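You operate a simulated robot arm through the tools that you are given. There is no shell and no other tool.

You are at the controls of a simulated robot arm. One attempt, no reset.

JOB
Let all the air out: hose bled, tank emptied by the relief pull.
Fine: compressor off and air valve shut first; both gauges end on zero; leave the vent alone.

The check looks at the end state, three seconds after you hand in, the way a careful person would. Anything else that was tipped, shoved, dropped, spilled or broken makes it a failure.

ROBOT AND FRAMES
A 7-joint arm with a four-finger gripper, fixed in place. Base frame: the origin is on the floor under the middle of its stand, x ahead of it, y to its left, z up. Readings come in m, rad, newtons and seconds.
It reaches about 1.223 m from its shoulder. Its first joint turns from -1.204 to 3.002 rad. Payload 3.67 kg.
Tool frame: the origin (TCP) lies between the finger pads and is the grasp point; the fingertips stand 0.028 m ahead of it; z points along the fingers, y is the line along which they close. The gripper opens to 0.112 m; its body begins 0.073 m behind the TCP.
Orientation is told as [roll, pitch, yaw] about the base's x, y, z axes, in that order, counted from this pose: with the fingers straight down and closing along the base's y, the tool's x points along the base's -x, its y along +y and its z along -z.

CONTROLS
- The arm moves only by the tool arm_command. Its argument "moves" is a list of rows, each a list of 3 entries, a list of its own where there are three numbers: the turn, a rotation vector about the tool's x, y, z in degrees, then the shift along the tool's x, y, z in m, then the opening in per cent of the stroke, from 0 (shut) to 100 (fully open). In form: [[[ax, ay, az], [x, y, z], gripper], ...]. A call has 1 to 20 rows; each row is the pose to reach, as a shift and turn from the pose commanded when the call began, along the tool's axes at that moment. A row lasts 0.2 s, in which the tool goes at most 0.05 m and 0.15 rad; a call with a longer step from one row to the next is refused whole, and so is a gripper value outside its range. A pose out of reach is approached as far as the arm can. The call stops where the force on the tool passes 50 N (or 10 N more than at its start, if that is more) or the arm is blocked; 0.2 s more then pass. The fingers move at their own pace (about 0.1025 m/s each) and stop on an object; they squeeze with about 37 N. The grip force told is the motor's: it shows also when the fingers shut on nothing. Time passes only in rows, and 0.2 s behind the last, so rows that repeat a pose let the fingers close. It gives the time, the measured TCP pose, the force on the tool (base axes), the opening and the grip force at its end, in the units of the frame above (readings bear some noise), with the torque about the TCP (base axes, N m) and any sound that the robot's microphone picked up, and new pictures: "views" is both (left out), scene, wrist or none.
- Cameras (640 x 400 px; columns grow to the right, rows downward): "scene" is fixed at [0.0493, 0.5005, 1.5222]; the picture's right is [-0.65, -0.76, 0.00], its down [-0.28, 0.24, -0.93] and it looks along [0.71, -0.61, -0.36] (base axes); focal length 311 px, centre (320, 200). "wrist" rides on the gripper at [0.06, -0.018, -0.104] in the tool frame; the picture's right is [0.29, 0.96, 0.00], its down [-0.80, 0.24, -0.55] and it looks along [-0.53, 0.16, 0.83] (tool axes); focal length 234 px, centre (320, 200). There is no depth. A picture from a camera that has moved, and an enlarged one, comes with that camera's place and axes in the base frame and with its lens.
- slide_trunk(by): slides the trunk up (or, below 0, down) by that many m; the arm rides with it, the base frame stays. It gives what a move gives, with no picture.
- close_up(camera, box): a new picture of the part [left, top, right, bottom] of that camera's present view, enlarged. It takes no simulated time.
- finish_job(): hands the job in; it is judged then, once.

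Nothing tells you positions but the pictures and the camera data. Unless the task says otherwise, let go and move clear before handing in.

The tools are called after ">>>" as a command line: name --argument value ..., lists and objects as JSON in quotes. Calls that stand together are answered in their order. arm_command: Moves the arm, as the interface text tells. Its arguments: {"type":"object","properties":{"moves":{"type":"array","items":{"type":"array"}},"views":{"type":"string","enum":["both","scene","wrist","none"]}},"required":["moves"]} The other tools are called the same way: slide_trunk (by) moves the trunk up or down; close_up (camera, box) takes an enlarged picture of a part of a camera's view; finish_job () hands the job in.

At the start:

```text
time: 0.0
eef_pos: [0.5955, -0.3034, 1.3502]
tcp_rot: [-0.001, 0.0, -0.001]
ft_force: [0.0, -0.2, 0.0]
moment: [0.01, 0.03, 0.03]
grip_width: 0.1118
grip_force: 0.0
trunk travel left (down, up): [-0.65, 0.19]
```

scene: 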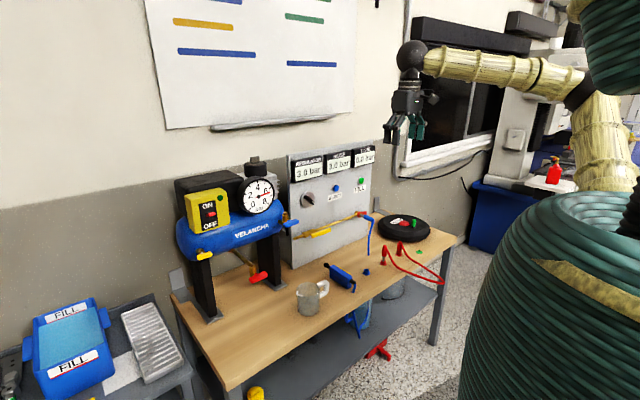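
wrist: 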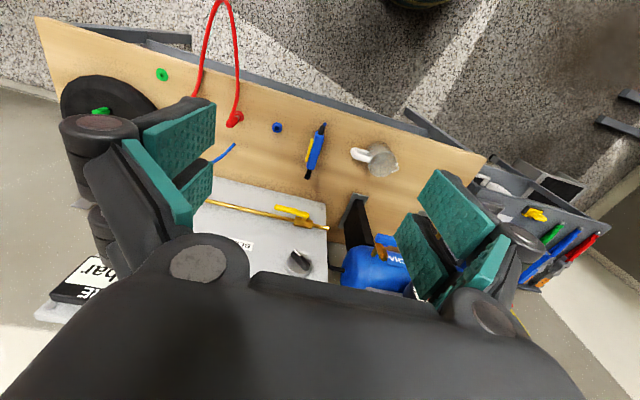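

I see a workbench with a blue air compressor (yellow ON/OFF box, round gauge), a grey panel with digital gauges and buttons, and a yellow valve lever. I'll look closer before moving.

>>> close_up --camera "scene" --box '[160, 140, 320, 240]'

>>> close_up --camera "scene" --box '[270, 140, 430, 240]'

>>> close_up --camera "scene" --box '[160, 220, 320, 320]'

>>> close_up --camera "scene" --box '[300, 200, 460, 300]'

>>> close_up --camera "wrist" --box '[180, 100, 440, 290]'

```text
4.00 times, centred on (240, 190) of scene
camera zoom: at [0.0493, 0.5005, 1.5222], right [-0.65, -0.76, 0.0], down [-0.28, 0.24, -0.93], along [0.71, -0.61, -0.36], focal length 1243 px, centre (640, 240)
```

zoom: 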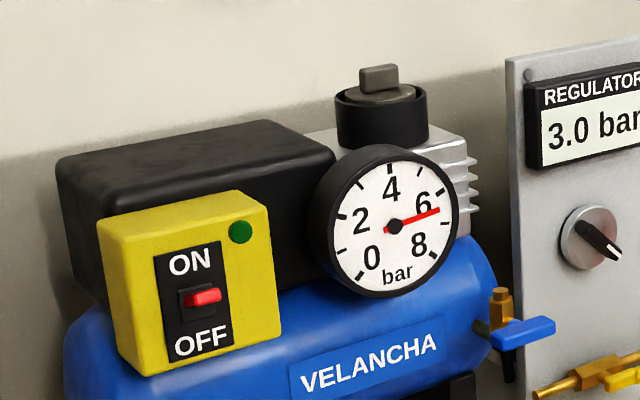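

```text
4.00 times, centred on (350, 190) of scene
camera zoom: at [0.0493, 0.5005, 1.5222], right [-0.65, -0.76, 0.0], down [-0.28, 0.24, -0.93], along [0.71, -0.61, -0.36], focal length 1243 px, centre (200, 240)
```

zoom: 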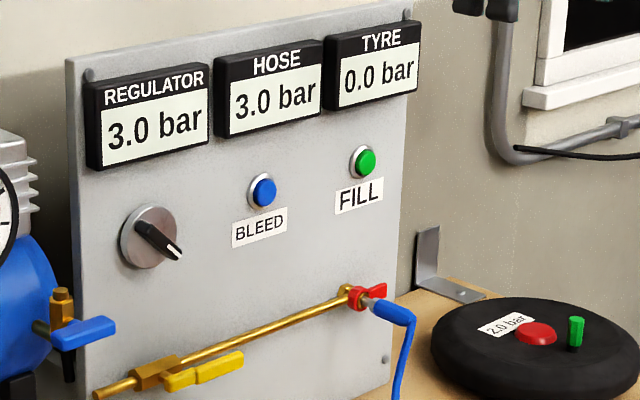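

```text
4.00 times, centred on (240, 270) of scene
camera zoom: at [0.0493, 0.5005, 1.5222], right [-0.65, -0.76, 0.0], down [-0.28, 0.24, -0.93], along [0.71, -0.61, -0.36], focal length 1243 px, centre (640, -80)
```

zoom: 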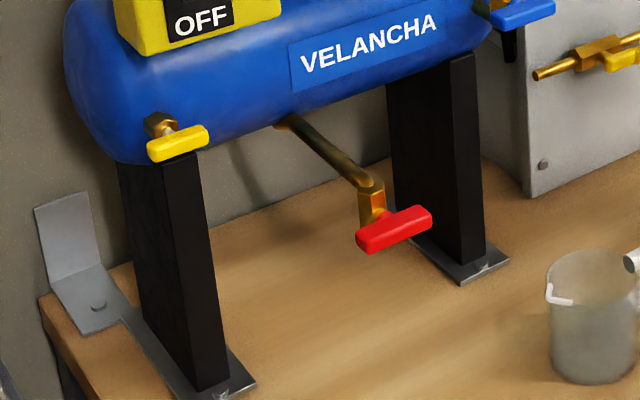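

```text
4.00 times, centred on (380, 250) of scene
camera zoom: at [0.0493, 0.5005, 1.5222], right [-0.65, -0.76, 0.0], down [-0.28, 0.24, -0.93], along [0.71, -0.61, -0.36], focal length 1243 px, centre (80, 0)
```

zoom: 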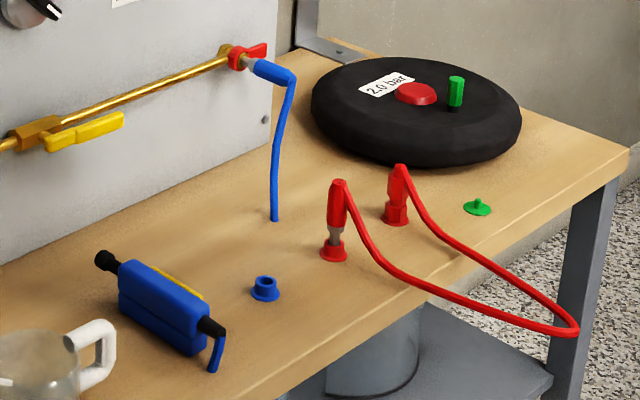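

```text
2.11 times, centred on (310, 195) of wrist
camera zoom: at [0.5364, -0.3204, 1.4539], right [-0.29, 0.96, 0.0], down [0.8, 0.24, 0.55], along [0.53, 0.16, -0.83], focal length 493 px, centre (341, 210)
```

zoom: 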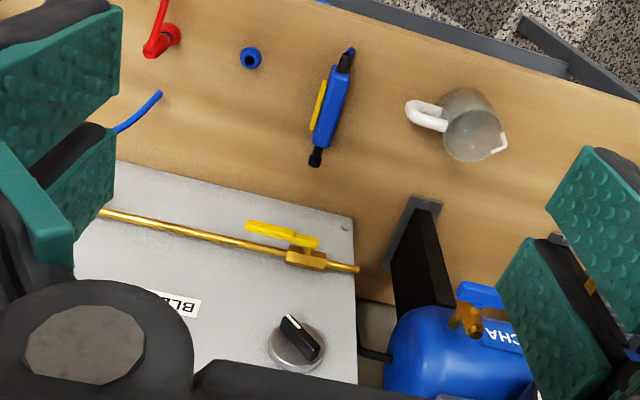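

The bench runs along y, with its top at about z=0.75. The panel faces me at about x=1.0, and the compressor is to its left. I'll turn the wrist so the camera sits above the gripper, which gives an upright view, before I pitch forward.

>>> arm_command --moves '[[[0, 0, 8], [0, 0, 0], 100], [[0, 0, 16], [0, 0, 0], 100], [[0, 0, 24], [0, 0, 0], 100], [[0, 0, 32], [0, 0, 0], 100], [[0, 0, 40], [0, 0, 0], 100], [[0, 0, 48], [0, 0, 0], 100], [[0, 0, 56], [0, 0, 0], 100], [[0, 0, 64], [0, 0, 0], 100], [[0, 0, 72], [0, 0, 0], 100], [[0, 0, 80], [0, 0, 0], 100], [[0, 0, 88], [0, 0, 0], 100]]' --views "both"

```text
time: 2.4
eef_pos: [0.5957, -0.3028, 1.3514]
tcp_rot: [0.001, -0.002, -1.54]
ft_force: [-0.8, 0.4, -0.6]
moment: [-0.03, 0.0, -0.03]
grip_width: 0.112
grip_force: 0.1
trunk travel left (down, up): [-0.65, 0.19]
camera wrist: at [0.5762, -0.2429, 1.4545], right [0.95, 0.32, 0.0], down [0.27, -0.79, 0.55], along [0.18, -0.52, -0.83], focal length 234 px, centre (320, 200)
```

scene: 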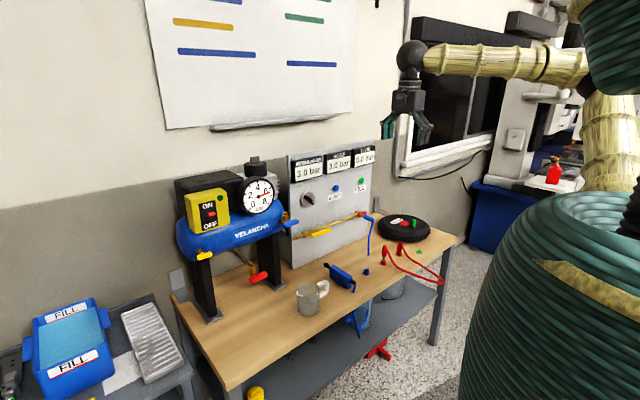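
wrist: 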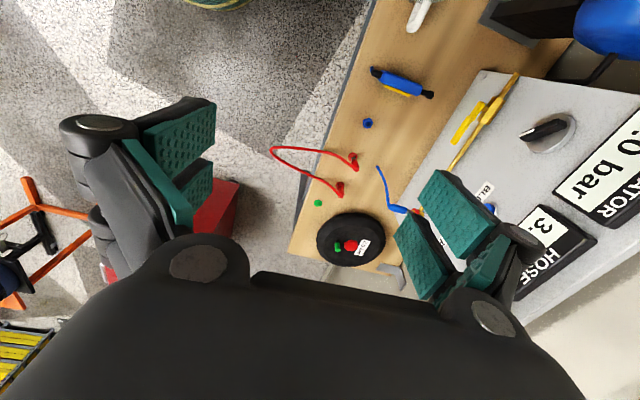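

The yaw works, so I'll continue to 180° in total.

>>> arm_command --moves '[[[0, 0, 8], [0, 0, 0], 100], [[0, 0, 16], [0, 0, 0], 100], [[0, 0, 24], [0, 0, 0], 100], [[0, 0, 32], [0, 0, 0], 100], [[0, 0, 40], [0, 0, 0], 100], [[0, 0, 48], [0, 0, 0], 100], [[0, 0, 56], [0, 0, 0], 100], [[0, 0, 64], [0, 0, 0], 100], [[0, 0, 72], [0, 0, 0], 100], [[0, 0, 80], [0, 0, 0], 100], [[0, 0, 88], [0, 0, 0], 100], [[0, 0, 92], [0, 0, 0], 100]]' --views "both"

```text
time: 5.0
eef_pos: [0.596, -0.3041, 1.3514]
tcp_rot: [0.001, 0.001, 3.139]
ft_force: [0.8, -0.6, 0.1]
moment: [-0.02, 0.01, 0.0]
grip_width: 0.1121
grip_force: 0.0
trunk travel left (down, up): [-0.65, 0.19]
camera wrist: at [0.6559, -0.2845, 1.4542], right [0.29, -0.96, 0.0], down [-0.8, -0.24, 0.55], along [-0.53, -0.16, -0.83], focal length 234 px, centre (320, 200)
```

scene: 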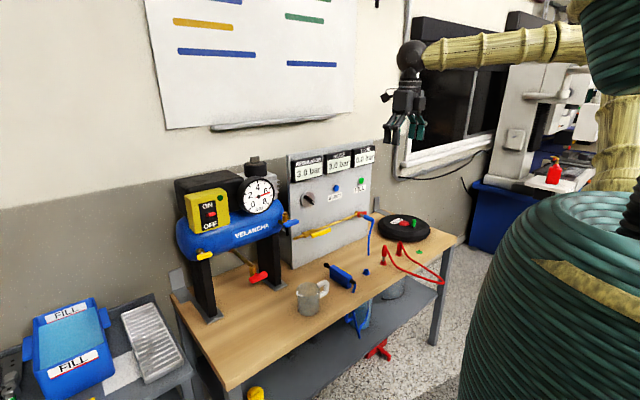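
wrist: 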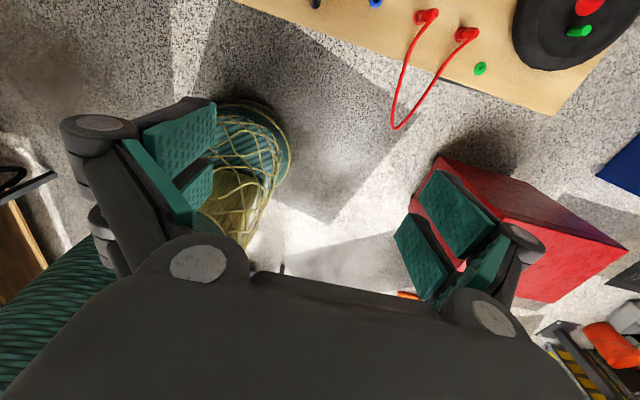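

Now I'll pitch the fingers forward so they point at the panel.

>>> arm_command --moves '[[[0, 8, 0], [0, 0, 0], 100], [[0, 16, 0], [0, 0, 0], 100], [[0, 24, 0], [0, 0, 0], 100], [[0, 32, 0], [0, 0, 0], 100], [[0, 40, 0], [0, 0, 0], 100], [[0, 48, 0], [0, 0, 0], 100], [[0, 56, 0], [0, 0, 0], 100], [[0, 64, 0], [0, 0, 0], 100], [[0, 72, 0], [0, 0, 0], 100], [[0, 80, 0], [0, 0, 0], 100]]' --views "both"

```text
time: 7.2
eef_pos: [0.607, -0.3061, 1.3571]
tcp_rot: [-0.007, 1.397, 3.134]
ft_force: [0.2, 0.3, 0.1]
moment: [-0.01, 0.0, 0.0]
grip_width: 0.112
grip_force: 0.0
out of reach, approached as far as the arm can: row 10
trunk travel left (down, up): [-0.65, 0.19]
camera wrist: at [0.5153, -0.2874, 1.4333], right [0.05, -0.96, 0.28], down [-0.68, -0.24, -0.69], along [0.73, -0.16, -0.67], focal length 234 px, centre (320, 200)
```

scene: 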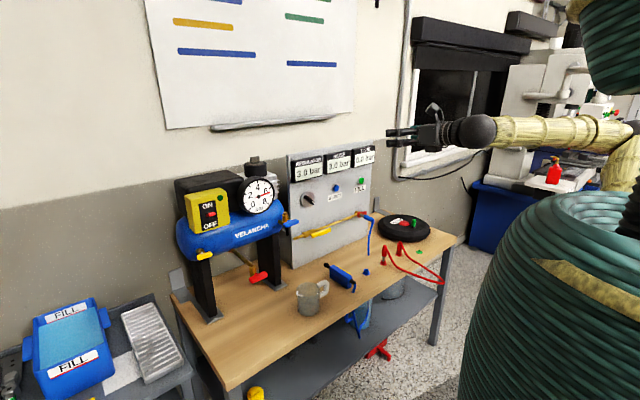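
wrist: 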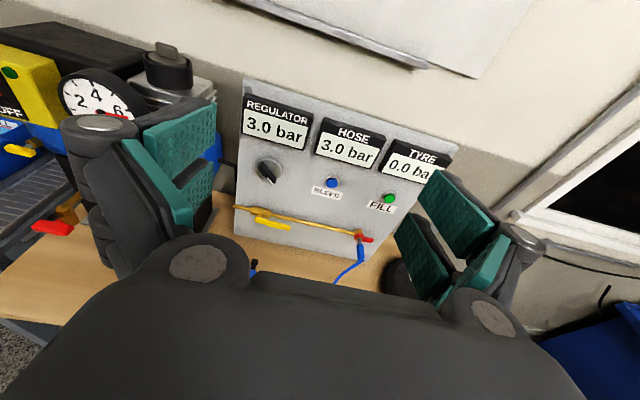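

I have a good view of the panel. Next I'll move left for a look at the compressor and its fittings.

>>> arm_command --moves '[[[0, 0, 0], [0, -0.04, 0.01], 100], [[0, 2, 0], [-0.01, -0.085, 0.02], 100], [[0, 4, 0], [-0.015, -0.13, 0.03], 100], [[0, 6, 0], [-0.02, -0.175, 0.04], 100], [[0, 8, 0], [-0.025, -0.22, 0.05], 100], [[0, 10, 0], [-0.03, -0.265, 0.055], 100], [[0, 12, 0], [-0.035, -0.31, 0.055], 100], [[0, 14, 0], [-0.04, -0.35, 0.055], 100]]' --views "both"

```text
time: 9.0
eef_pos: [0.6526, 0.0454, 1.3076]
tcp_rot: [3.128, 1.504, -0.015]
ft_force: [-0.3, 0.8, -0.5]
moment: [-0.03, 0.04, -0.11]
grip_width: 0.112
grip_force: 0.0
out of reach, approached as far as the arm can: row 2
trunk travel left (down, up): [-0.65, 0.19]
camera wrist: at [0.5455, 0.0647, 1.3594], right [-0.02, -0.96, 0.29], down [-0.5, -0.24, -0.83], along [0.87, -0.16, -0.47], focal length 234 px, centre (320, 200)
```

scene: 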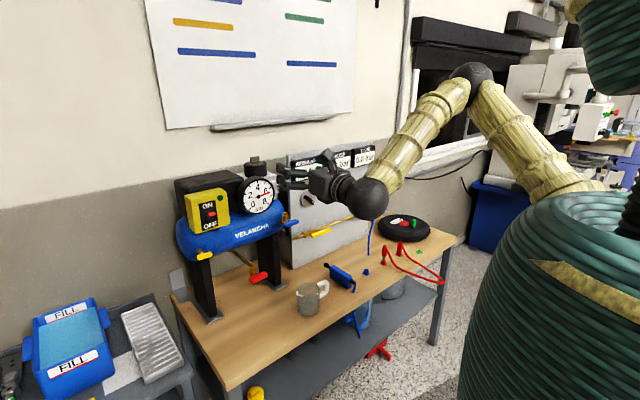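
wrist: 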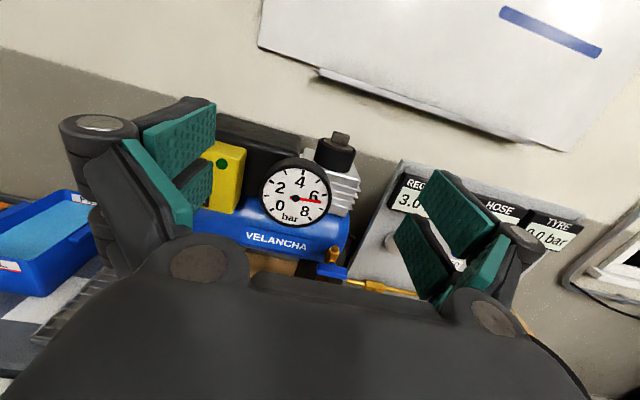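

>>> close_up --camera "wrist" --box '[190, 120, 400, 300]'

>>> close_up --camera "scene" --box '[180, 180, 240, 270]'

>>> close_up --camera "scene" --box '[230, 140, 310, 220]'

>>> close_up --camera "scene" --box '[240, 205, 320, 295]'

```text
2.22 times, centred on (295, 210) of wrist
camera zoom: at [0.5455, 0.0647, 1.3594], right [-0.02, -0.96, 0.29], down [-0.5, -0.24, -0.83], along [0.87, -0.16, -0.47], focal length 520 px, centre (376, 178)
```

zoom: 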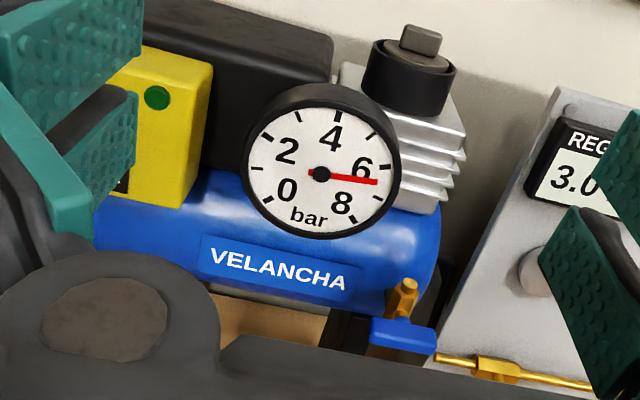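

```text
4.44 times, centred on (210, 225) of scene
camera zoom: at [0.0493, 0.5005, 1.5222], right [-0.65, -0.76, 0.0], down [-0.28, 0.24, -0.93], along [0.71, -0.61, -0.36], focal length 1381 px, centre (809, 89)
```

zoom: 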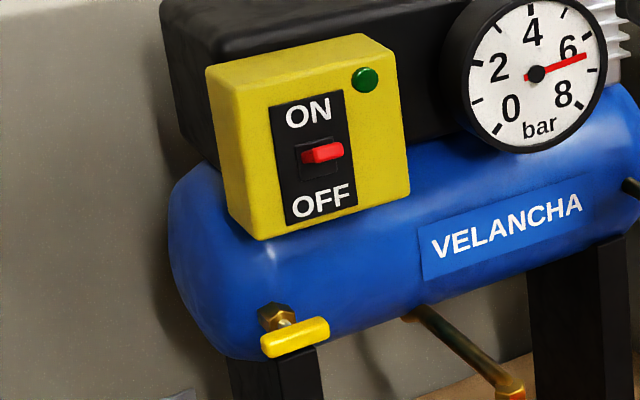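

```text
5.00 times, centred on (270, 180) of scene
camera zoom: at [0.0493, 0.5005, 1.5222], right [-0.65, -0.76, 0.0], down [-0.28, 0.24, -0.93], along [0.71, -0.61, -0.36], focal length 1554 px, centre (570, 300)
```

zoom: 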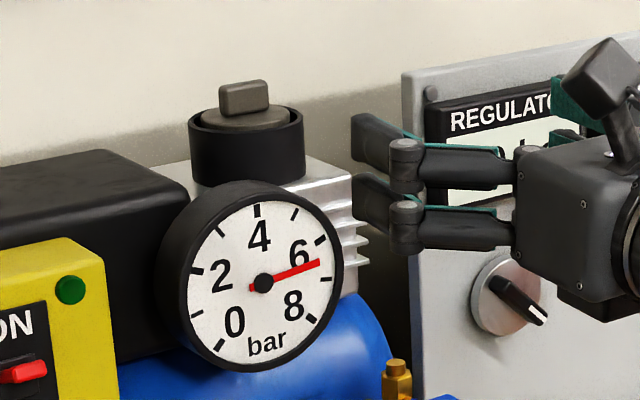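

```text
4.44 times, centred on (280, 250) of scene
camera zoom: at [0.0493, 0.5005, 1.5222], right [-0.65, -0.76, 0.0], down [-0.28, 0.24, -0.93], along [0.71, -0.61, -0.36], focal length 1381 px, centre (498, -22)
```

zoom: 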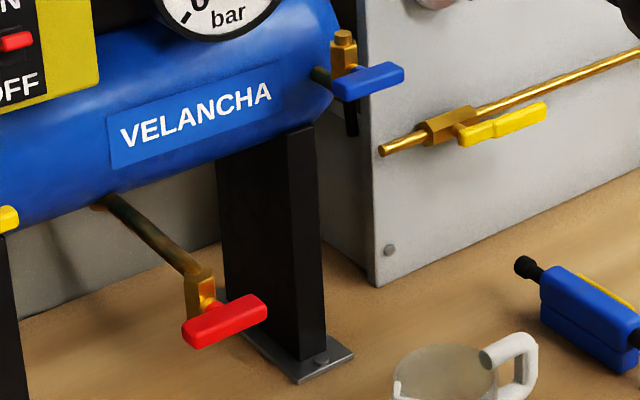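

The compressor switch reads ON. There's a yellow T-bar at the tank's left end, a blue-handled fitting at its right end and a red-handled cock underneath. I'll move left and down to see the switch and the yellow T-bar up close.

>>> arm_command --moves '[[[0, -1, 0], [-0.02, -0.037, 0.005], 100], [[0, -2, 0], [-0.04, -0.074, 0.01], 100], [[0, -3, 0], [-0.06, -0.111, 0.015], 100], [[0, -4, 0], [-0.08, -0.148, 0.02], 100], [[0, -4, 0], [-0.1, -0.185, 0.02], 100]]' --views "both"

```text
time: 10.2
eef_pos: [0.6832, 0.2301, 1.2074]
tcp_rot: [0.913, 1.571, -2.23]
ft_force: [0.3, 0.5, -0.5]
moment: [-0.01, -0.03, -0.04]
grip_width: 0.1119
grip_force: 0.0
trunk travel left (down, up): [-0.65, 0.19]
camera wrist: at [0.5793, 0.25, 1.2666], right [0.0, -0.96, 0.29], down [-0.56, -0.24, -0.8], along [0.83, -0.16, -0.53], focal length 234 px, centre (320, 200)
```

scene: 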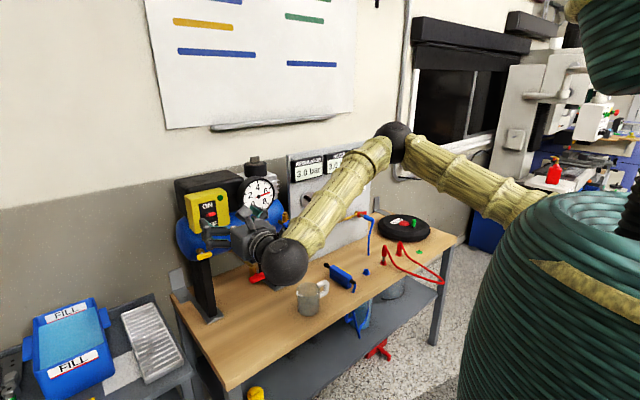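
wrist: 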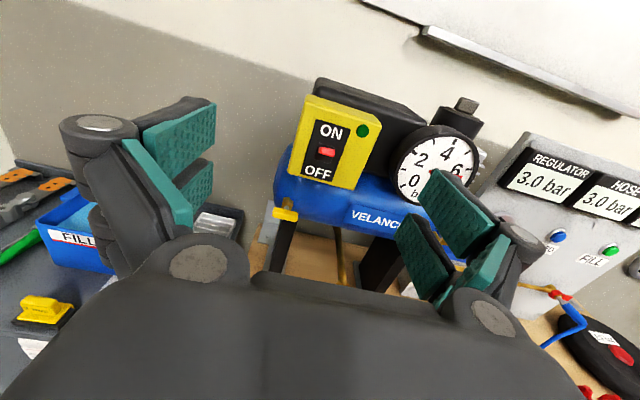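

>>> close_up --camera "wrist" --box '[260, 80, 400, 260]'

>>> close_up --camera "wrist" --box '[250, 180, 350, 250]'

```text
2.22 times, centred on (330, 170) of wrist
camera zoom: at [0.5793, 0.25, 1.2666], right [0.0, -0.96, 0.29], down [-0.56, -0.24, -0.8], along [0.83, -0.16, -0.53], focal length 520 px, centre (298, 267)
```

zoom: 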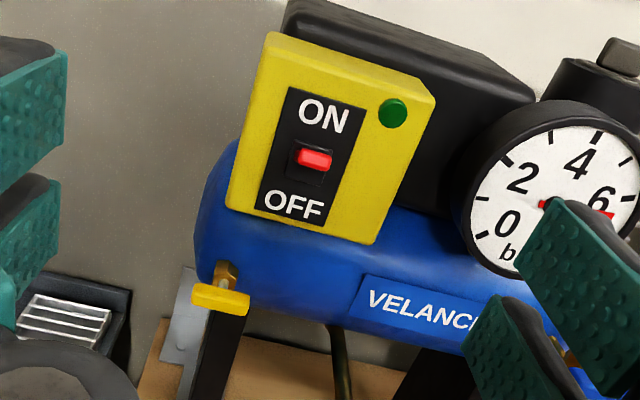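

```text
5.71 times, centred on (300, 215) of wrist
camera zoom: at [0.5793, 0.25, 1.2666], right [0.0, -0.96, 0.29], down [-0.56, -0.24, -0.8], along [0.83, -0.16, -0.53], focal length 1338 px, centre (434, 114)
```

zoom: 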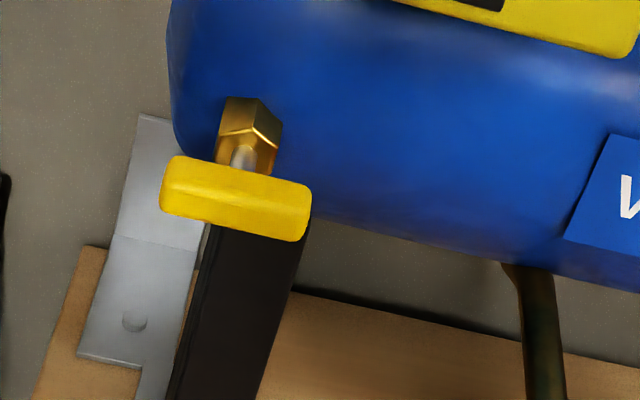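

I place the toggle at about (0.87, 0.207, 1.16), with the box face at about x=0.88. I'll close the fingers and move to just in front of the toggle and above it.

>>> arm_command --moves '[[[0, 0, 0], [0.005, 0.008, 0.03], 0], [[0, 0, 0], [0.01, 0.016, 0.07], 0], [[0, 0, 0], [0.01, 0.023, 0.11], 0], [[0, 0, 0], [0.01, 0.023, 0.117], 0]]' --views "both"

>>> close_up --camera "scene" --box '[180, 170, 300, 270]'

```text
time: 11.2
eef_pos: [0.7986, 0.2058, 1.2187]
tcp_rot: [2.67, 1.571, -0.47]
ft_force: [0.3, -0.2, 0.0]
moment: [-0.02, 0.01, 0.01]
grip_width: 0.0
grip_force: 35.6
trunk travel left (down, up): [-0.65, 0.19]
camera wrist: at [0.6949, 0.2252, 1.2781], right [0.0, -0.96, 0.29], down [-0.55, -0.24, -0.8], along [0.83, -0.16, -0.53], focal length 234 px, centre (320, 200)
```

scene: 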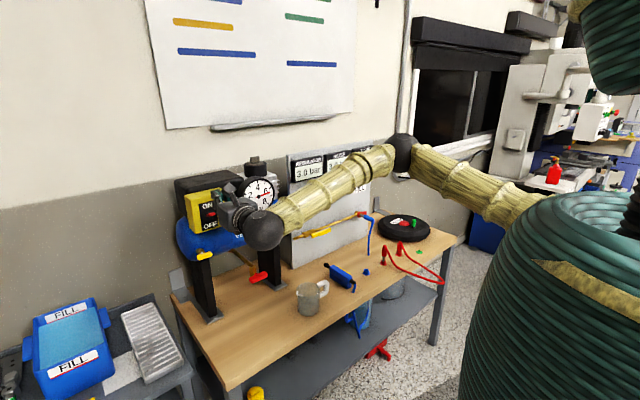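
wrist: 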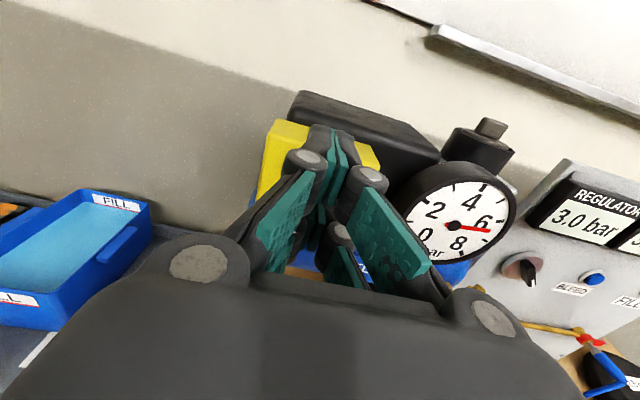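

```text
4.00 times, centred on (240, 220) of scene
camera zoom: at [0.0493, 0.5005, 1.5222], right [-0.65, -0.76, 0.0], down [-0.28, 0.24, -0.93], along [0.71, -0.61, -0.36], focal length 1243 px, centre (640, 120)
```

zoom: 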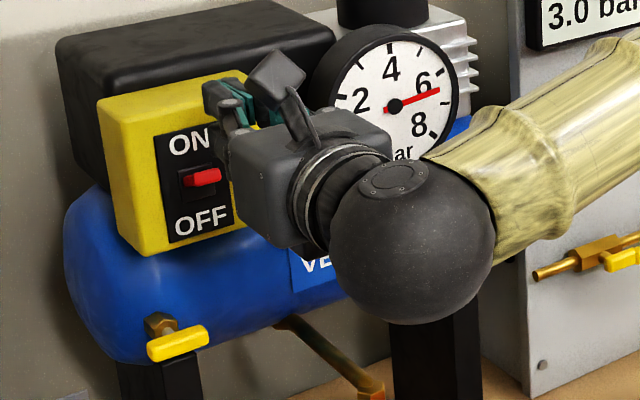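

I'm lined up above the toggle. Next I'll move forward so the fingertips are just short of the box face.

>>> arm_command --moves '[[[0, 0, 0], [0, 0, 0.02], 0], [[0, 0, 0], [0, 0, 0.042], 0]]' --views "both"

>>> close_up --camera "scene" --box '[180, 180, 240, 250]'

>>> close_up --camera "wrist" --box '[240, 90, 420, 290]'

```text
time: 11.8
eef_pos: [0.8414, 0.2058, 1.2187]
tcp_rot: [-0.508, 1.567, 2.635]
ft_force: [0.5, 0.5, 0.7]
moment: [-0.01, -0.03, -0.02]
grip_width: 0.0002
grip_force: 35.8
trunk travel left (down, up): [-0.65, 0.19]
camera wrist: at [0.7374, 0.2239, 1.2772], right [0.0, -0.96, 0.29], down [-0.55, -0.24, -0.8], along [0.83, -0.16, -0.53], focal length 234 px, centre (320, 200)
```

scene: 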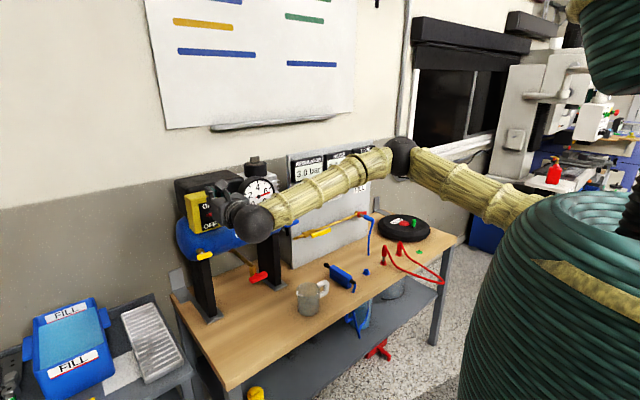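
wrist: 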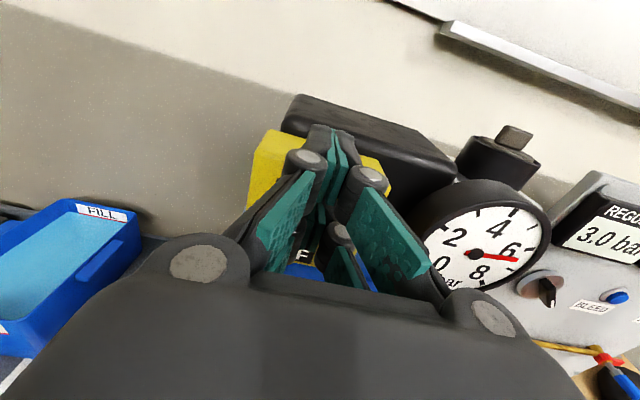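

```text
5.71 times, centred on (210, 215) of scene
camera zoom: at [0.0493, 0.5005, 1.5222], right [-0.65, -0.76, 0.0], down [-0.28, 0.24, -0.93], along [0.71, -0.61, -0.36], focal length 1776 px, centre (949, 114)
```

zoom: 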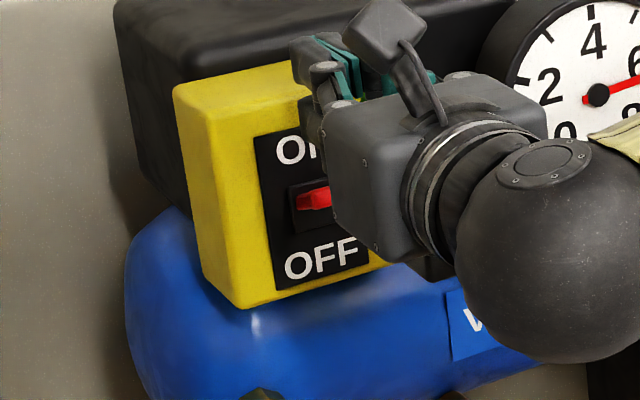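

```text
2.00 times, centred on (330, 190) of wrist
camera zoom: at [0.7374, 0.2239, 1.2772], right [0.0, -0.96, 0.29], down [-0.55, -0.24, -0.8], along [0.83, -0.16, -0.53], focal length 468 px, centre (300, 220)
```

zoom: 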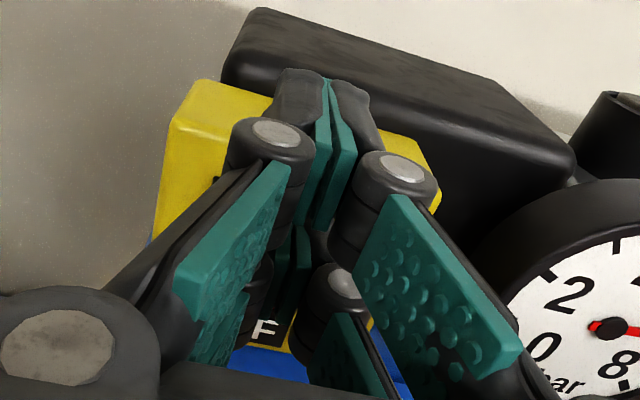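

The fingertips are close to the face. Now I'll move down to sweep the toggle toward OFF.

>>> arm_command --moves '[[[0, 0, 0], [-0.01, 0, 0], 0], [[0, 0, 0], [-0.02, 0, 0], 0], [[0, 0, 0], [-0.03, 0, 0], 0], [[0, 0, 0], [-0.04, 0, 0], 0]]' --views "none"

>>> close_up --camera "scene" --box '[180, 180, 240, 250]'

```text
time: 12.8
eef_pos: [0.8395, 0.2044, 1.1813]
tcp_rot: [-2.705, 1.569, 0.438]
ft_force: [-5.1, -1.8, 2.2]
moment: [-0.07, 0.04, -0.02]
grip_width: 0.006
grip_force: 35.4
trunk travel left (down, up): [-0.65, 0.19]
```

```text
5.71 times, centred on (210, 215) of scene
camera zoom: at [0.0493, 0.5005, 1.5222], right [-0.65, -0.76, 0.0], down [-0.28, 0.24, -0.93], along [0.71, -0.61, -0.36], focal length 1776 px, centre (949, 114)
```

zoom: 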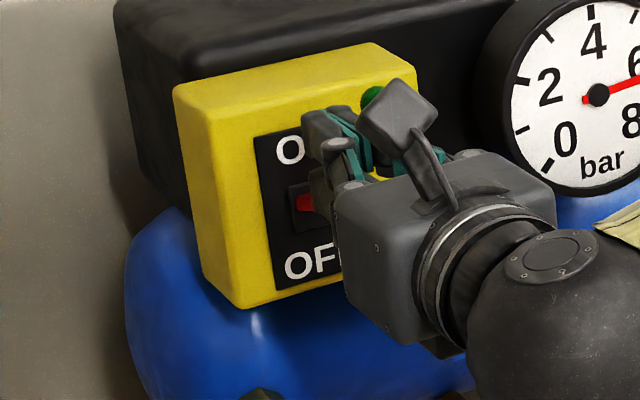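

The toggle is wedging between the two fingertips, with the gap at 6 mm. I'll back up, shift sideways so one finger sits squarely over it, and press again.

>>> arm_command --moves '[[[0, 0, 0], [0.02, 0, 0], 0], [[0, 0, 0], [0.04, 0, 0], 0], [[0, 0, 0], [0.04, 0.012, 0], 0], [[0, 0, 0], [0.03, 0.012, 0], 0], [[0, 0, 0], [0.02, 0.012, 0], 0], [[0, 0, 0], [0.01, 0.012, 0], 0], [[0, 0, 0], [0.0, 0.012, 0], 0]]' --views "none"

>>> close_up --camera "scene" --box '[180, 180, 240, 250]'

```text
time: 14.4
eef_pos: [0.8395, 0.1943, 1.1797]
tcp_rot: [-0.897, 1.571, 2.242]
ft_force: [-0.8, 1.3, 0.6]
moment: [0.01, 0.06, 0.0]
grip_width: 0.0001
grip_force: 34.9
trunk travel left (down, up): [-0.65, 0.19]
```

```text
5.71 times, centred on (210, 215) of scene
camera zoom: at [0.0493, 0.5005, 1.5222], right [-0.65, -0.76, 0.0], down [-0.28, 0.24, -0.93], along [0.71, -0.61, -0.36], focal length 1776 px, centre (949, 114)
```

zoom: 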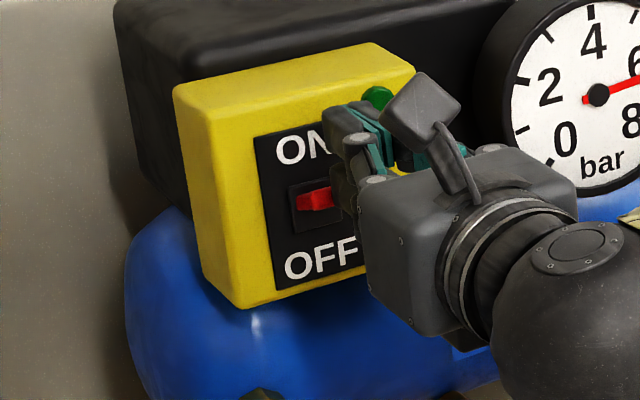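

>>> arm_command --moves '[[[0, 0, 0], [-0.007, -0.002, 0], 0], [[0, 0, 0], [-0.014, -0.004, 0], 0]]' --views "none"

>>> close_up --camera "scene" --box '[185, 190, 225, 230]'

```text
time: 15.0
eef_pos: [0.838, 0.1966, 1.1664]
tcp_rot: [-3.027, 1.57, 0.115]
ft_force: [-15.5, -7.1, 0.3]
moment: [-0.21, 0.36, -0.13]
grip_width: 0.006
grip_force: 36.4
trunk travel left (down, up): [-0.65, 0.19]
```

```text
10.00 times, centred on (205, 210) of scene
camera zoom: at [0.0493, 0.5005, 1.5222], right [-0.65, -0.76, 0.0], down [-0.28, 0.24, -0.93], along [0.71, -0.61, -0.36], focal length 3108 px, centre (1470, 100)
```

zoom: 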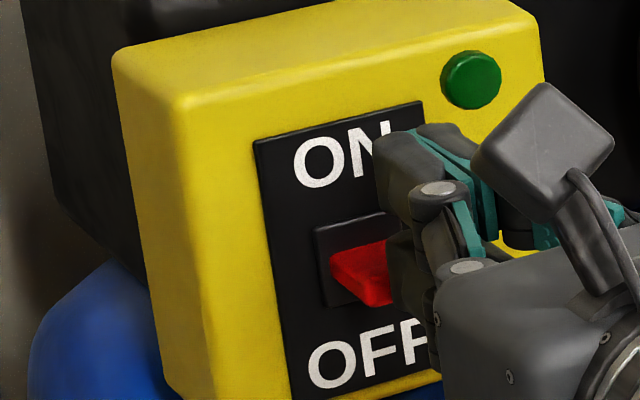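

>>> arm_command --moves '[[[0, 0, 0], [0, 0, -0.03], 0], [[0, 0, 0], [0.03, 0, -0.07], 0], [[0, 0, 0], [0.05, 0, -0.11], 50], [[0, 0, 0], [0.05, 0, -0.11], 100]]' --views "wrist"

>>> close_up --camera "scene" --box '[185, 190, 225, 230]'

>>> close_up --camera "wrist" --box '[270, 120, 370, 220]'

```text
time: 16.0
eef_pos: [0.7293, 0.1964, 1.2153]
tcp_rot: [-0.1, 1.57, 3.043]
ft_force: [-0.4, 0.0, 0.2]
moment: [0.03, -0.02, -0.02]
grip_width: 0.0997
grip_force: 0.0
trunk travel left (down, up): [-0.65, 0.19]
camera wrist: at [0.6263, 0.2159, 1.2753], right [0.0, -0.96, 0.29], down [-0.55, -0.24, -0.8], along [0.83, -0.16, -0.53], focal length 234 px, centre (320, 200)
```

wrist: 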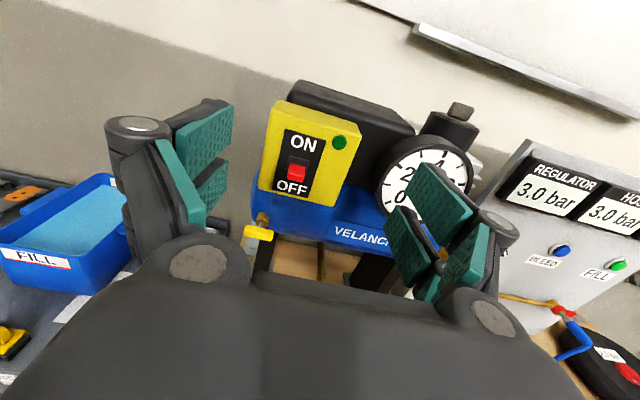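

```text
10.00 times, centred on (205, 210) of scene
camera zoom: at [0.0493, 0.5005, 1.5222], right [-0.65, -0.76, 0.0], down [-0.28, 0.24, -0.93], along [0.71, -0.61, -0.36], focal length 3108 px, centre (1470, 100)
```

zoom: 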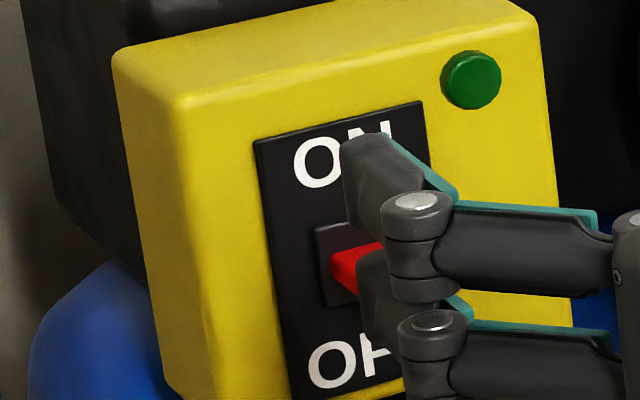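

```text
4.00 times, centred on (320, 170) of wrist
camera zoom: at [0.6263, 0.2159, 1.2753], right [0.0, -0.96, 0.29], down [-0.55, -0.24, -0.8], along [0.83, -0.16, -0.53], focal length 937 px, centre (320, 320)
```

zoom: 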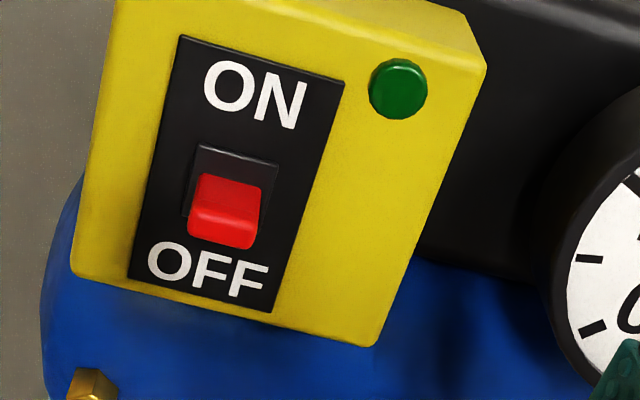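

The toggle now leans toward OFF. To be sure it's thrown fully, I'll press it once more, a bit lower, with the same finger.

>>> arm_command --moves '[[[0, 0, 0], [0, 0, 0], 0], [[0, 0, 0], [0, 0, 0], 0], [[0, 0, 0], [0, 0, 0.04], 0], [[0, 0, 0], [0, 0, 0.08], 0], [[0, 0, 0], [0, 0, 0.107], 0], [[0, 0, 0], [-0.015, 0, 0.107], 0], [[0, 0, 0], [-0.03, 0, 0.107], 0], [[0, 0, 0], [-0.04, 0, 0.107], 0], [[0, 0, 0], [-0.05, 0, 0.107], 0], [[0, 0, 0], [-0.056, 0, 0.107], 0]]' --views "none"

>>> close_up --camera "scene" --box '[185, 190, 225, 230]'

```text
time: 18.2
eef_pos: [0.838, 0.1977, 1.161]
tcp_rot: [-1.457, 1.572, 1.683]
ft_force: [-0.3, -0.9, 0.2]
moment: [0.01, -0.04, -0.03]
grip_width: 0.0
grip_force: 36.5
trunk travel left (down, up): [-0.65, 0.19]
```

```text
10.00 times, centred on (205, 210) of scene
camera zoom: at [0.0493, 0.5005, 1.5222], right [-0.65, -0.76, 0.0], down [-0.28, 0.24, -0.93], along [0.71, -0.61, -0.36], focal length 3108 px, centre (1470, 100)
```

zoom: 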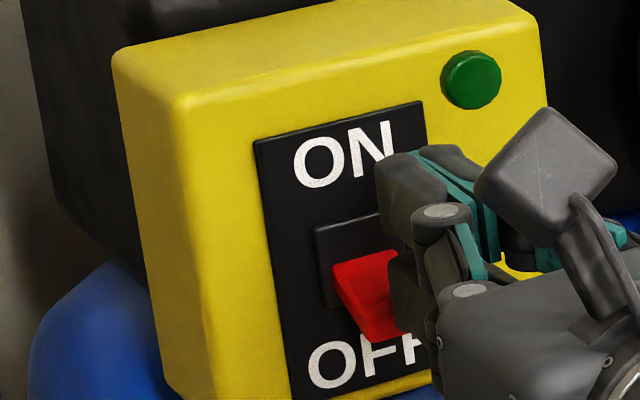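

>>> arm_command --moves '[[[0, 0, 0], [-0.006, -0.002, 0], 0], [[0, 0, 0], [-0.012, -0.002, 0], 0]]' --views "none"

>>> close_up --camera "scene" --box '[185, 190, 225, 230]'

```text
time: 18.8
eef_pos: [0.8362, 0.1988, 1.1483]
tcp_rot: [-1.205, 1.57, 1.935]
ft_force: [-1.0, -0.2, -1.1]
moment: [-0.02, 0.02, -0.05]
grip_width: 0.0
grip_force: 35.7
trunk travel left (down, up): [-0.65, 0.19]
```

```text
10.00 times, centred on (205, 210) of scene
camera zoom: at [0.0493, 0.5005, 1.5222], right [-0.65, -0.76, 0.0], down [-0.28, 0.24, -0.93], along [0.71, -0.61, -0.36], focal length 3108 px, centre (1470, 100)
```

zoom: 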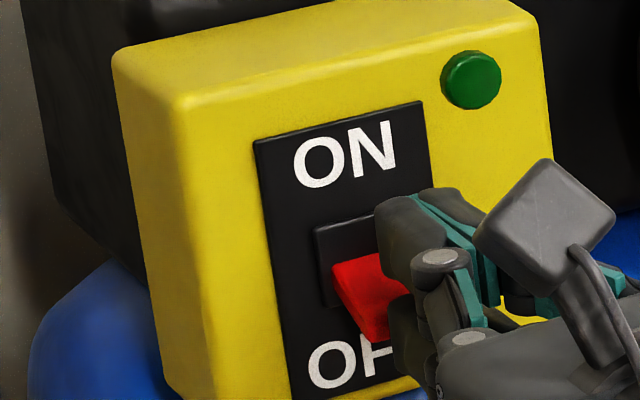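

The switch is fully at OFF. I'll retreat and go look at the air valve on the panel.

>>> arm_command --moves '[[[0, 0, 0], [0, 0, -0.045], 0], [[0, 0, 0], [0, 0, -0.09], 0], [[0, 0, 0], [0, 0, -0.136], 50], [[0, 0, 0], [-0.01, 0.045, -0.136], 100], [[0, 0, 0], [-0.02, 0.09, -0.136], 100], [[0, 0, 0], [-0.03, 0.135, -0.136], 100], [[0, 0, 0], [-0.04, 0.18, -0.136], 100], [[0, 0, 0], [-0.05, 0.225, -0.136], 100], [[0, 0, 0], [-0.06, 0.27, -0.136], 100], [[0, 0, 0], [-0.07, 0.315, -0.136], 100], [[0, 0, 0], [-0.08, 0.36, -0.136], 100], [[0, 0, 0], [-0.09, 0.405, -0.136], 100], [[0, 0, 0], [-0.1, 0.45, -0.136], 100]]' --views "both"

>>> close_up --camera "scene" --box '[185, 190, 225, 230]'

```text
time: 21.6
eef_pos: [0.6983, -0.2529, 1.0476]
tcp_rot: [-1.804, 1.569, 1.338]
ft_force: [-0.6, -1.1, -0.5]
moment: [-0.01, 0.01, 0.01]
grip_width: 0.1122
grip_force: 0.1
trunk travel left (down, up): [-0.65, 0.19]
camera wrist: at [0.5944, -0.2339, 1.1066], right [0.0, -0.96, 0.29], down [-0.55, -0.24, -0.8], along [0.83, -0.16, -0.53], focal length 234 px, centre (320, 200)
```

scene: 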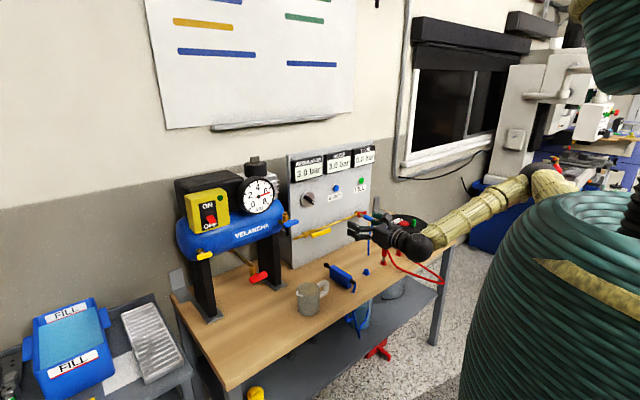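
wrist: 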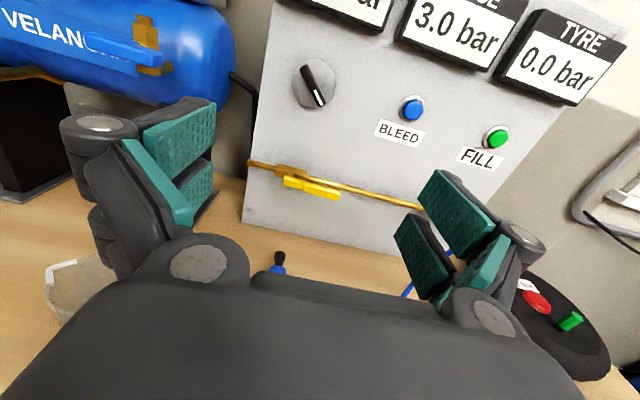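

```text
10.00 times, centred on (205, 210) of scene
camera zoom: at [0.0493, 0.5005, 1.5222], right [-0.65, -0.76, 0.0], down [-0.28, 0.24, -0.93], along [0.71, -0.61, -0.36], focal length 3108 px, centre (1470, 100)
```

zoom: 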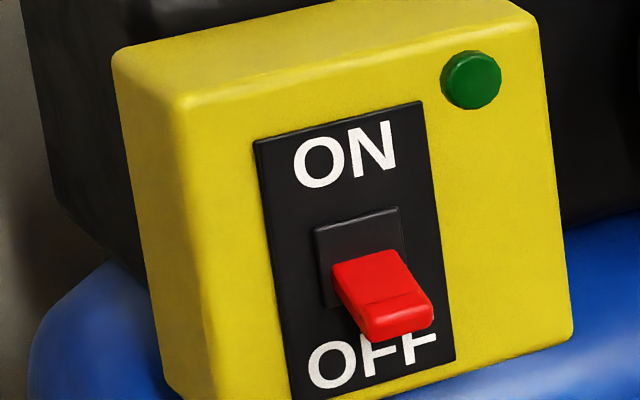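

The switch is clearly at OFF. Now I'll take close-ups of the valve lever, the blue fitting and the hose coupling.

>>> close_up --camera "wrist" --box '[220, 130, 380, 230]'

>>> close_up --camera "wrist" --box '[60, 0, 260, 125]'

>>> close_up --camera "wrist" --box '[360, 80, 540, 200]'

>>> close_up --camera "scene" --box '[270, 200, 390, 270]'

```text
4.00 times, centred on (300, 180) of wrist
camera zoom: at [0.5944, -0.2339, 1.1066], right [0.0, -0.96, 0.29], down [-0.55, -0.24, -0.8], along [0.83, -0.16, -0.53], focal length 937 px, centre (400, 280)
```

zoom: 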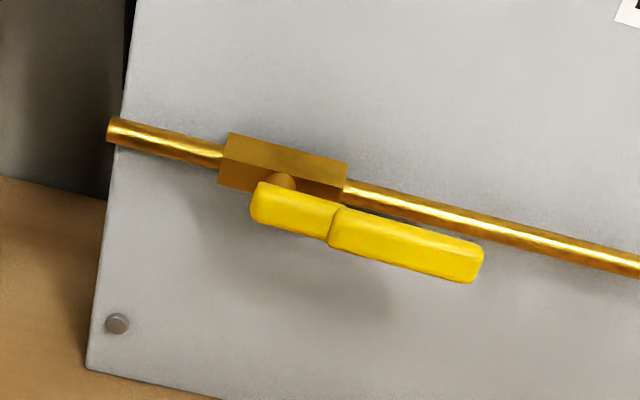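

```text
3.20 times, centred on (160, 62) of wrist
camera zoom: at [0.5944, -0.2339, 1.1066], right [0.0, -0.96, 0.29], down [-0.55, -0.24, -0.8], along [0.83, -0.16, -0.53], focal length 749 px, centre (832, 640)
```

zoom: 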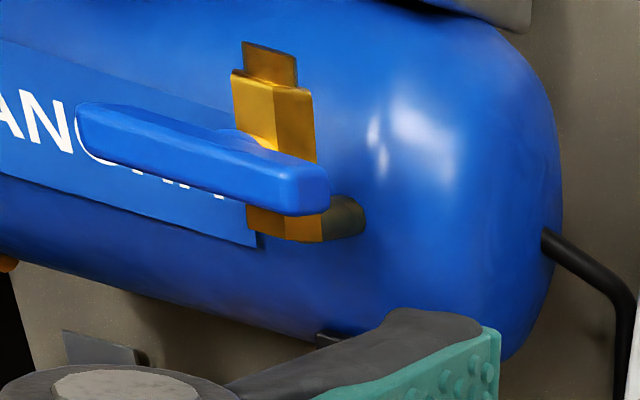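

```text
3.33 times, centred on (450, 140) of wrist
camera zoom: at [0.5944, -0.2339, 1.1066], right [0.0, -0.96, 0.29], down [-0.55, -0.24, -0.8], along [0.83, -0.16, -0.53], focal length 781 px, centre (-113, 400)
```

zoom: 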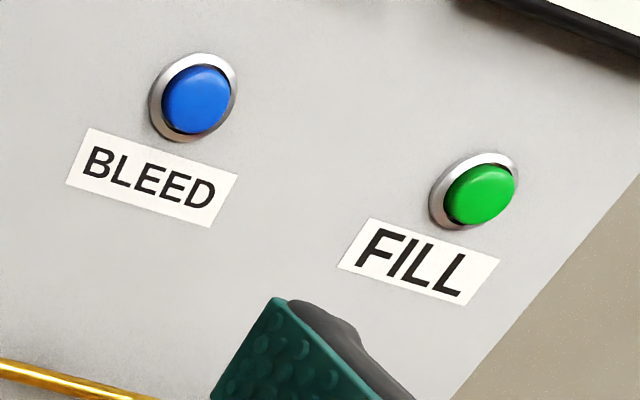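

```text
5.33 times, centred on (330, 235) of scene
camera zoom: at [0.0493, 0.5005, 1.5222], right [-0.65, -0.76, 0.0], down [-0.28, 0.24, -0.93], along [0.71, -0.61, -0.36], focal length 1657 px, centre (267, 13)
```

zoom: 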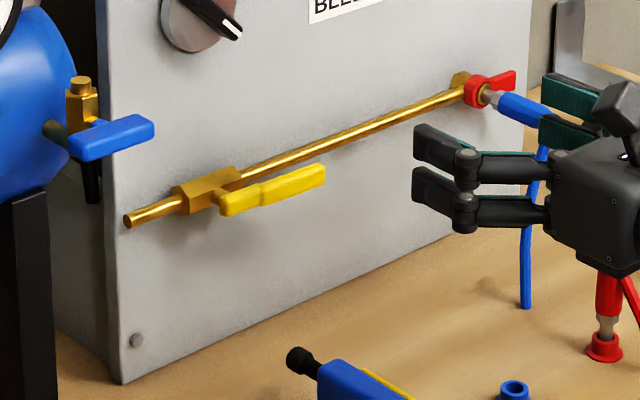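

The air valve is the yellow lever lying along the brass pipe, so it's open. Its pivot is near (0.95, -0.24, 0.905) and its tip near y=-0.33. I'll bring the closed fingers above the lever's free end.

>>> arm_command --moves '[[[0, 0, 0], [-0.02, 0.015, 0.038], 0], [[0, 0, 0], [-0.04, 0.03, 0.076], 0], [[0, 0, 0], [-0.06, 0.046, 0.114], 0], [[0, 0, 0], [-0.08, 0.062, 0.152], 0], [[0, 0, 0], [-0.08, 0.062, 0.18], 0]]' --views "both"

>>> close_up --camera "scene" --box '[270, 190, 390, 270]'

```text
time: 22.8
eef_pos: [0.8796, -0.3151, 0.9681]
tcp_rot: [-1.195, 1.57, 1.945]
ft_force: [0.5, 0.3, -0.4]
moment: [0.01, 0.01, 0.0]
grip_width: 0.0
grip_force: 35.5
trunk travel left (down, up): [-0.65, 0.19]
camera wrist: at [0.7767, -0.2943, 1.0275], right [0.0, -0.96, 0.29], down [-0.55, -0.24, -0.8], along [0.83, -0.16, -0.53], focal length 234 px, centre (320, 200)
```

scene: 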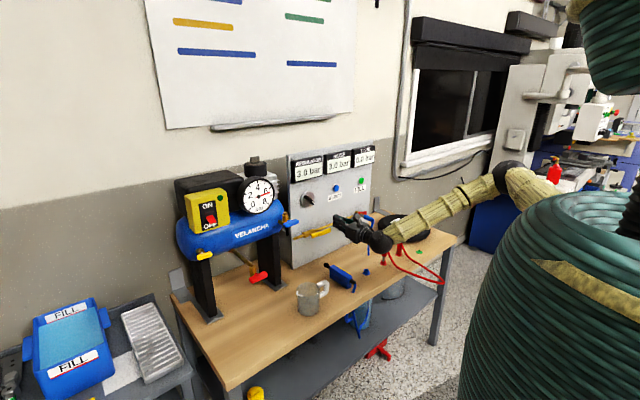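
wrist: 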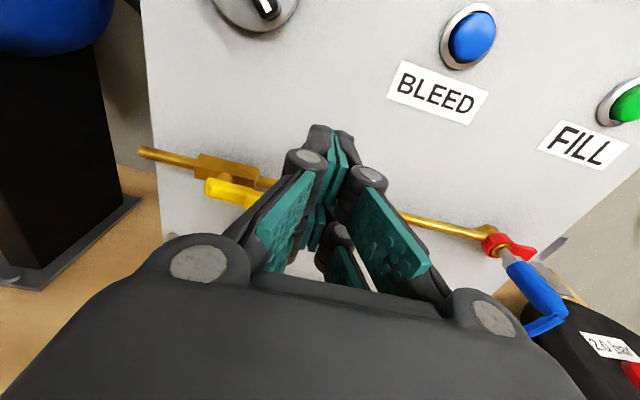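

```text
5.00 times, centred on (330, 230) of scene
camera zoom: at [0.0493, 0.5005, 1.5222], right [-0.65, -0.76, 0.0], down [-0.28, 0.24, -0.93], along [0.71, -0.61, -0.36], focal length 1554 px, centre (270, 50)
```

zoom: 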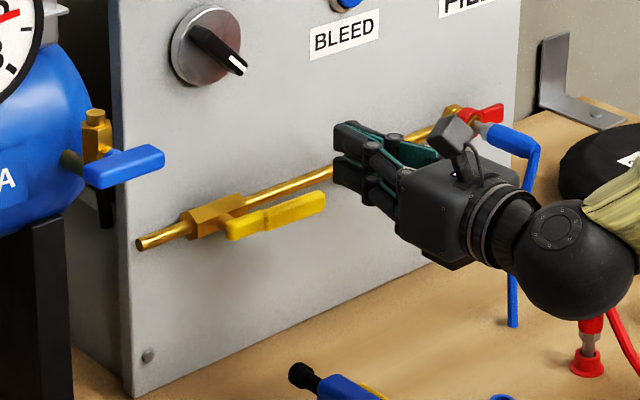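

>>> arm_command --moves '[[[0, 0, 0], [0, 0, 0.03], 0], [[0, 0, 0], [0, 0, 0.056], 0], [[0, 0, 0], [-0.012, 0, 0.056], 0], [[0, 0, 0], [-0.024, 0, 0.056], 0], [[0, 0, 0], [-0.034, 0, 0.056], 0]]' --views "none"

>>> close_up --camera "scene" --box '[270, 190, 390, 270]'

```text
time: 24.0
eef_pos: [0.9366, -0.3127, 0.934]
tcp_rot: [-0.788, 1.572, 2.353]
ft_force: [0.7, -0.4, -0.4]
moment: [0.01, 0.01, 0.03]
grip_width: 0.0001
grip_force: 35.5
trunk travel left (down, up): [-0.65, 0.19]
```

```text
5.00 times, centred on (330, 230) of scene
camera zoom: at [0.0493, 0.5005, 1.5222], right [-0.65, -0.76, 0.0], down [-0.28, 0.24, -0.93], along [0.71, -0.61, -0.36], focal length 1554 px, centre (270, 50)
```

zoom: 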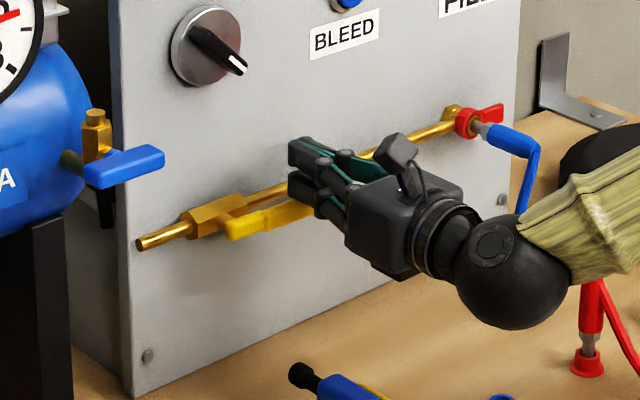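

>>> arm_command --moves '[[[0, 0, 0], [-0.008, 0, 0], 0], [[0, 0, 0], [-0.016, 0, 0], 0], [[0, 0, 0], [-0.024, 0, 0], 0]]' --views "none"

>>> close_up --camera "scene" --box '[270, 190, 390, 270]'

```text
time: 24.8
eef_pos: [0.936, -0.3116, 0.9091]
tcp_rot: [-0.239, 1.571, 2.903]
ft_force: [1.4, 0.6, 1.5]
moment: [0.04, -0.04, 0.02]
grip_width: 0.0
grip_force: 35.4
trunk travel left (down, up): [-0.65, 0.19]
```

```text
5.00 times, centred on (330, 230) of scene
camera zoom: at [0.0493, 0.5005, 1.5222], right [-0.65, -0.76, 0.0], down [-0.28, 0.24, -0.93], along [0.71, -0.61, -0.36], focal length 1554 px, centre (270, 50)
```

zoom: 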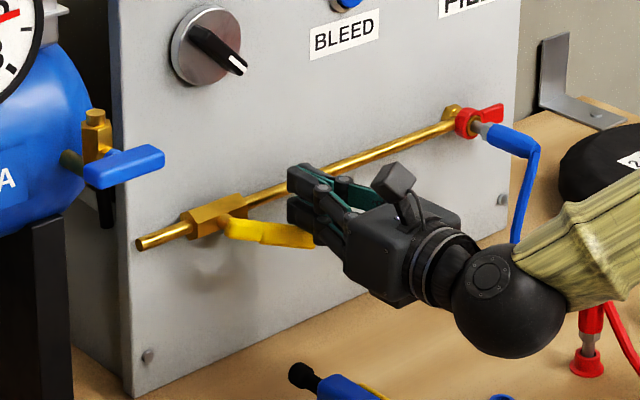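

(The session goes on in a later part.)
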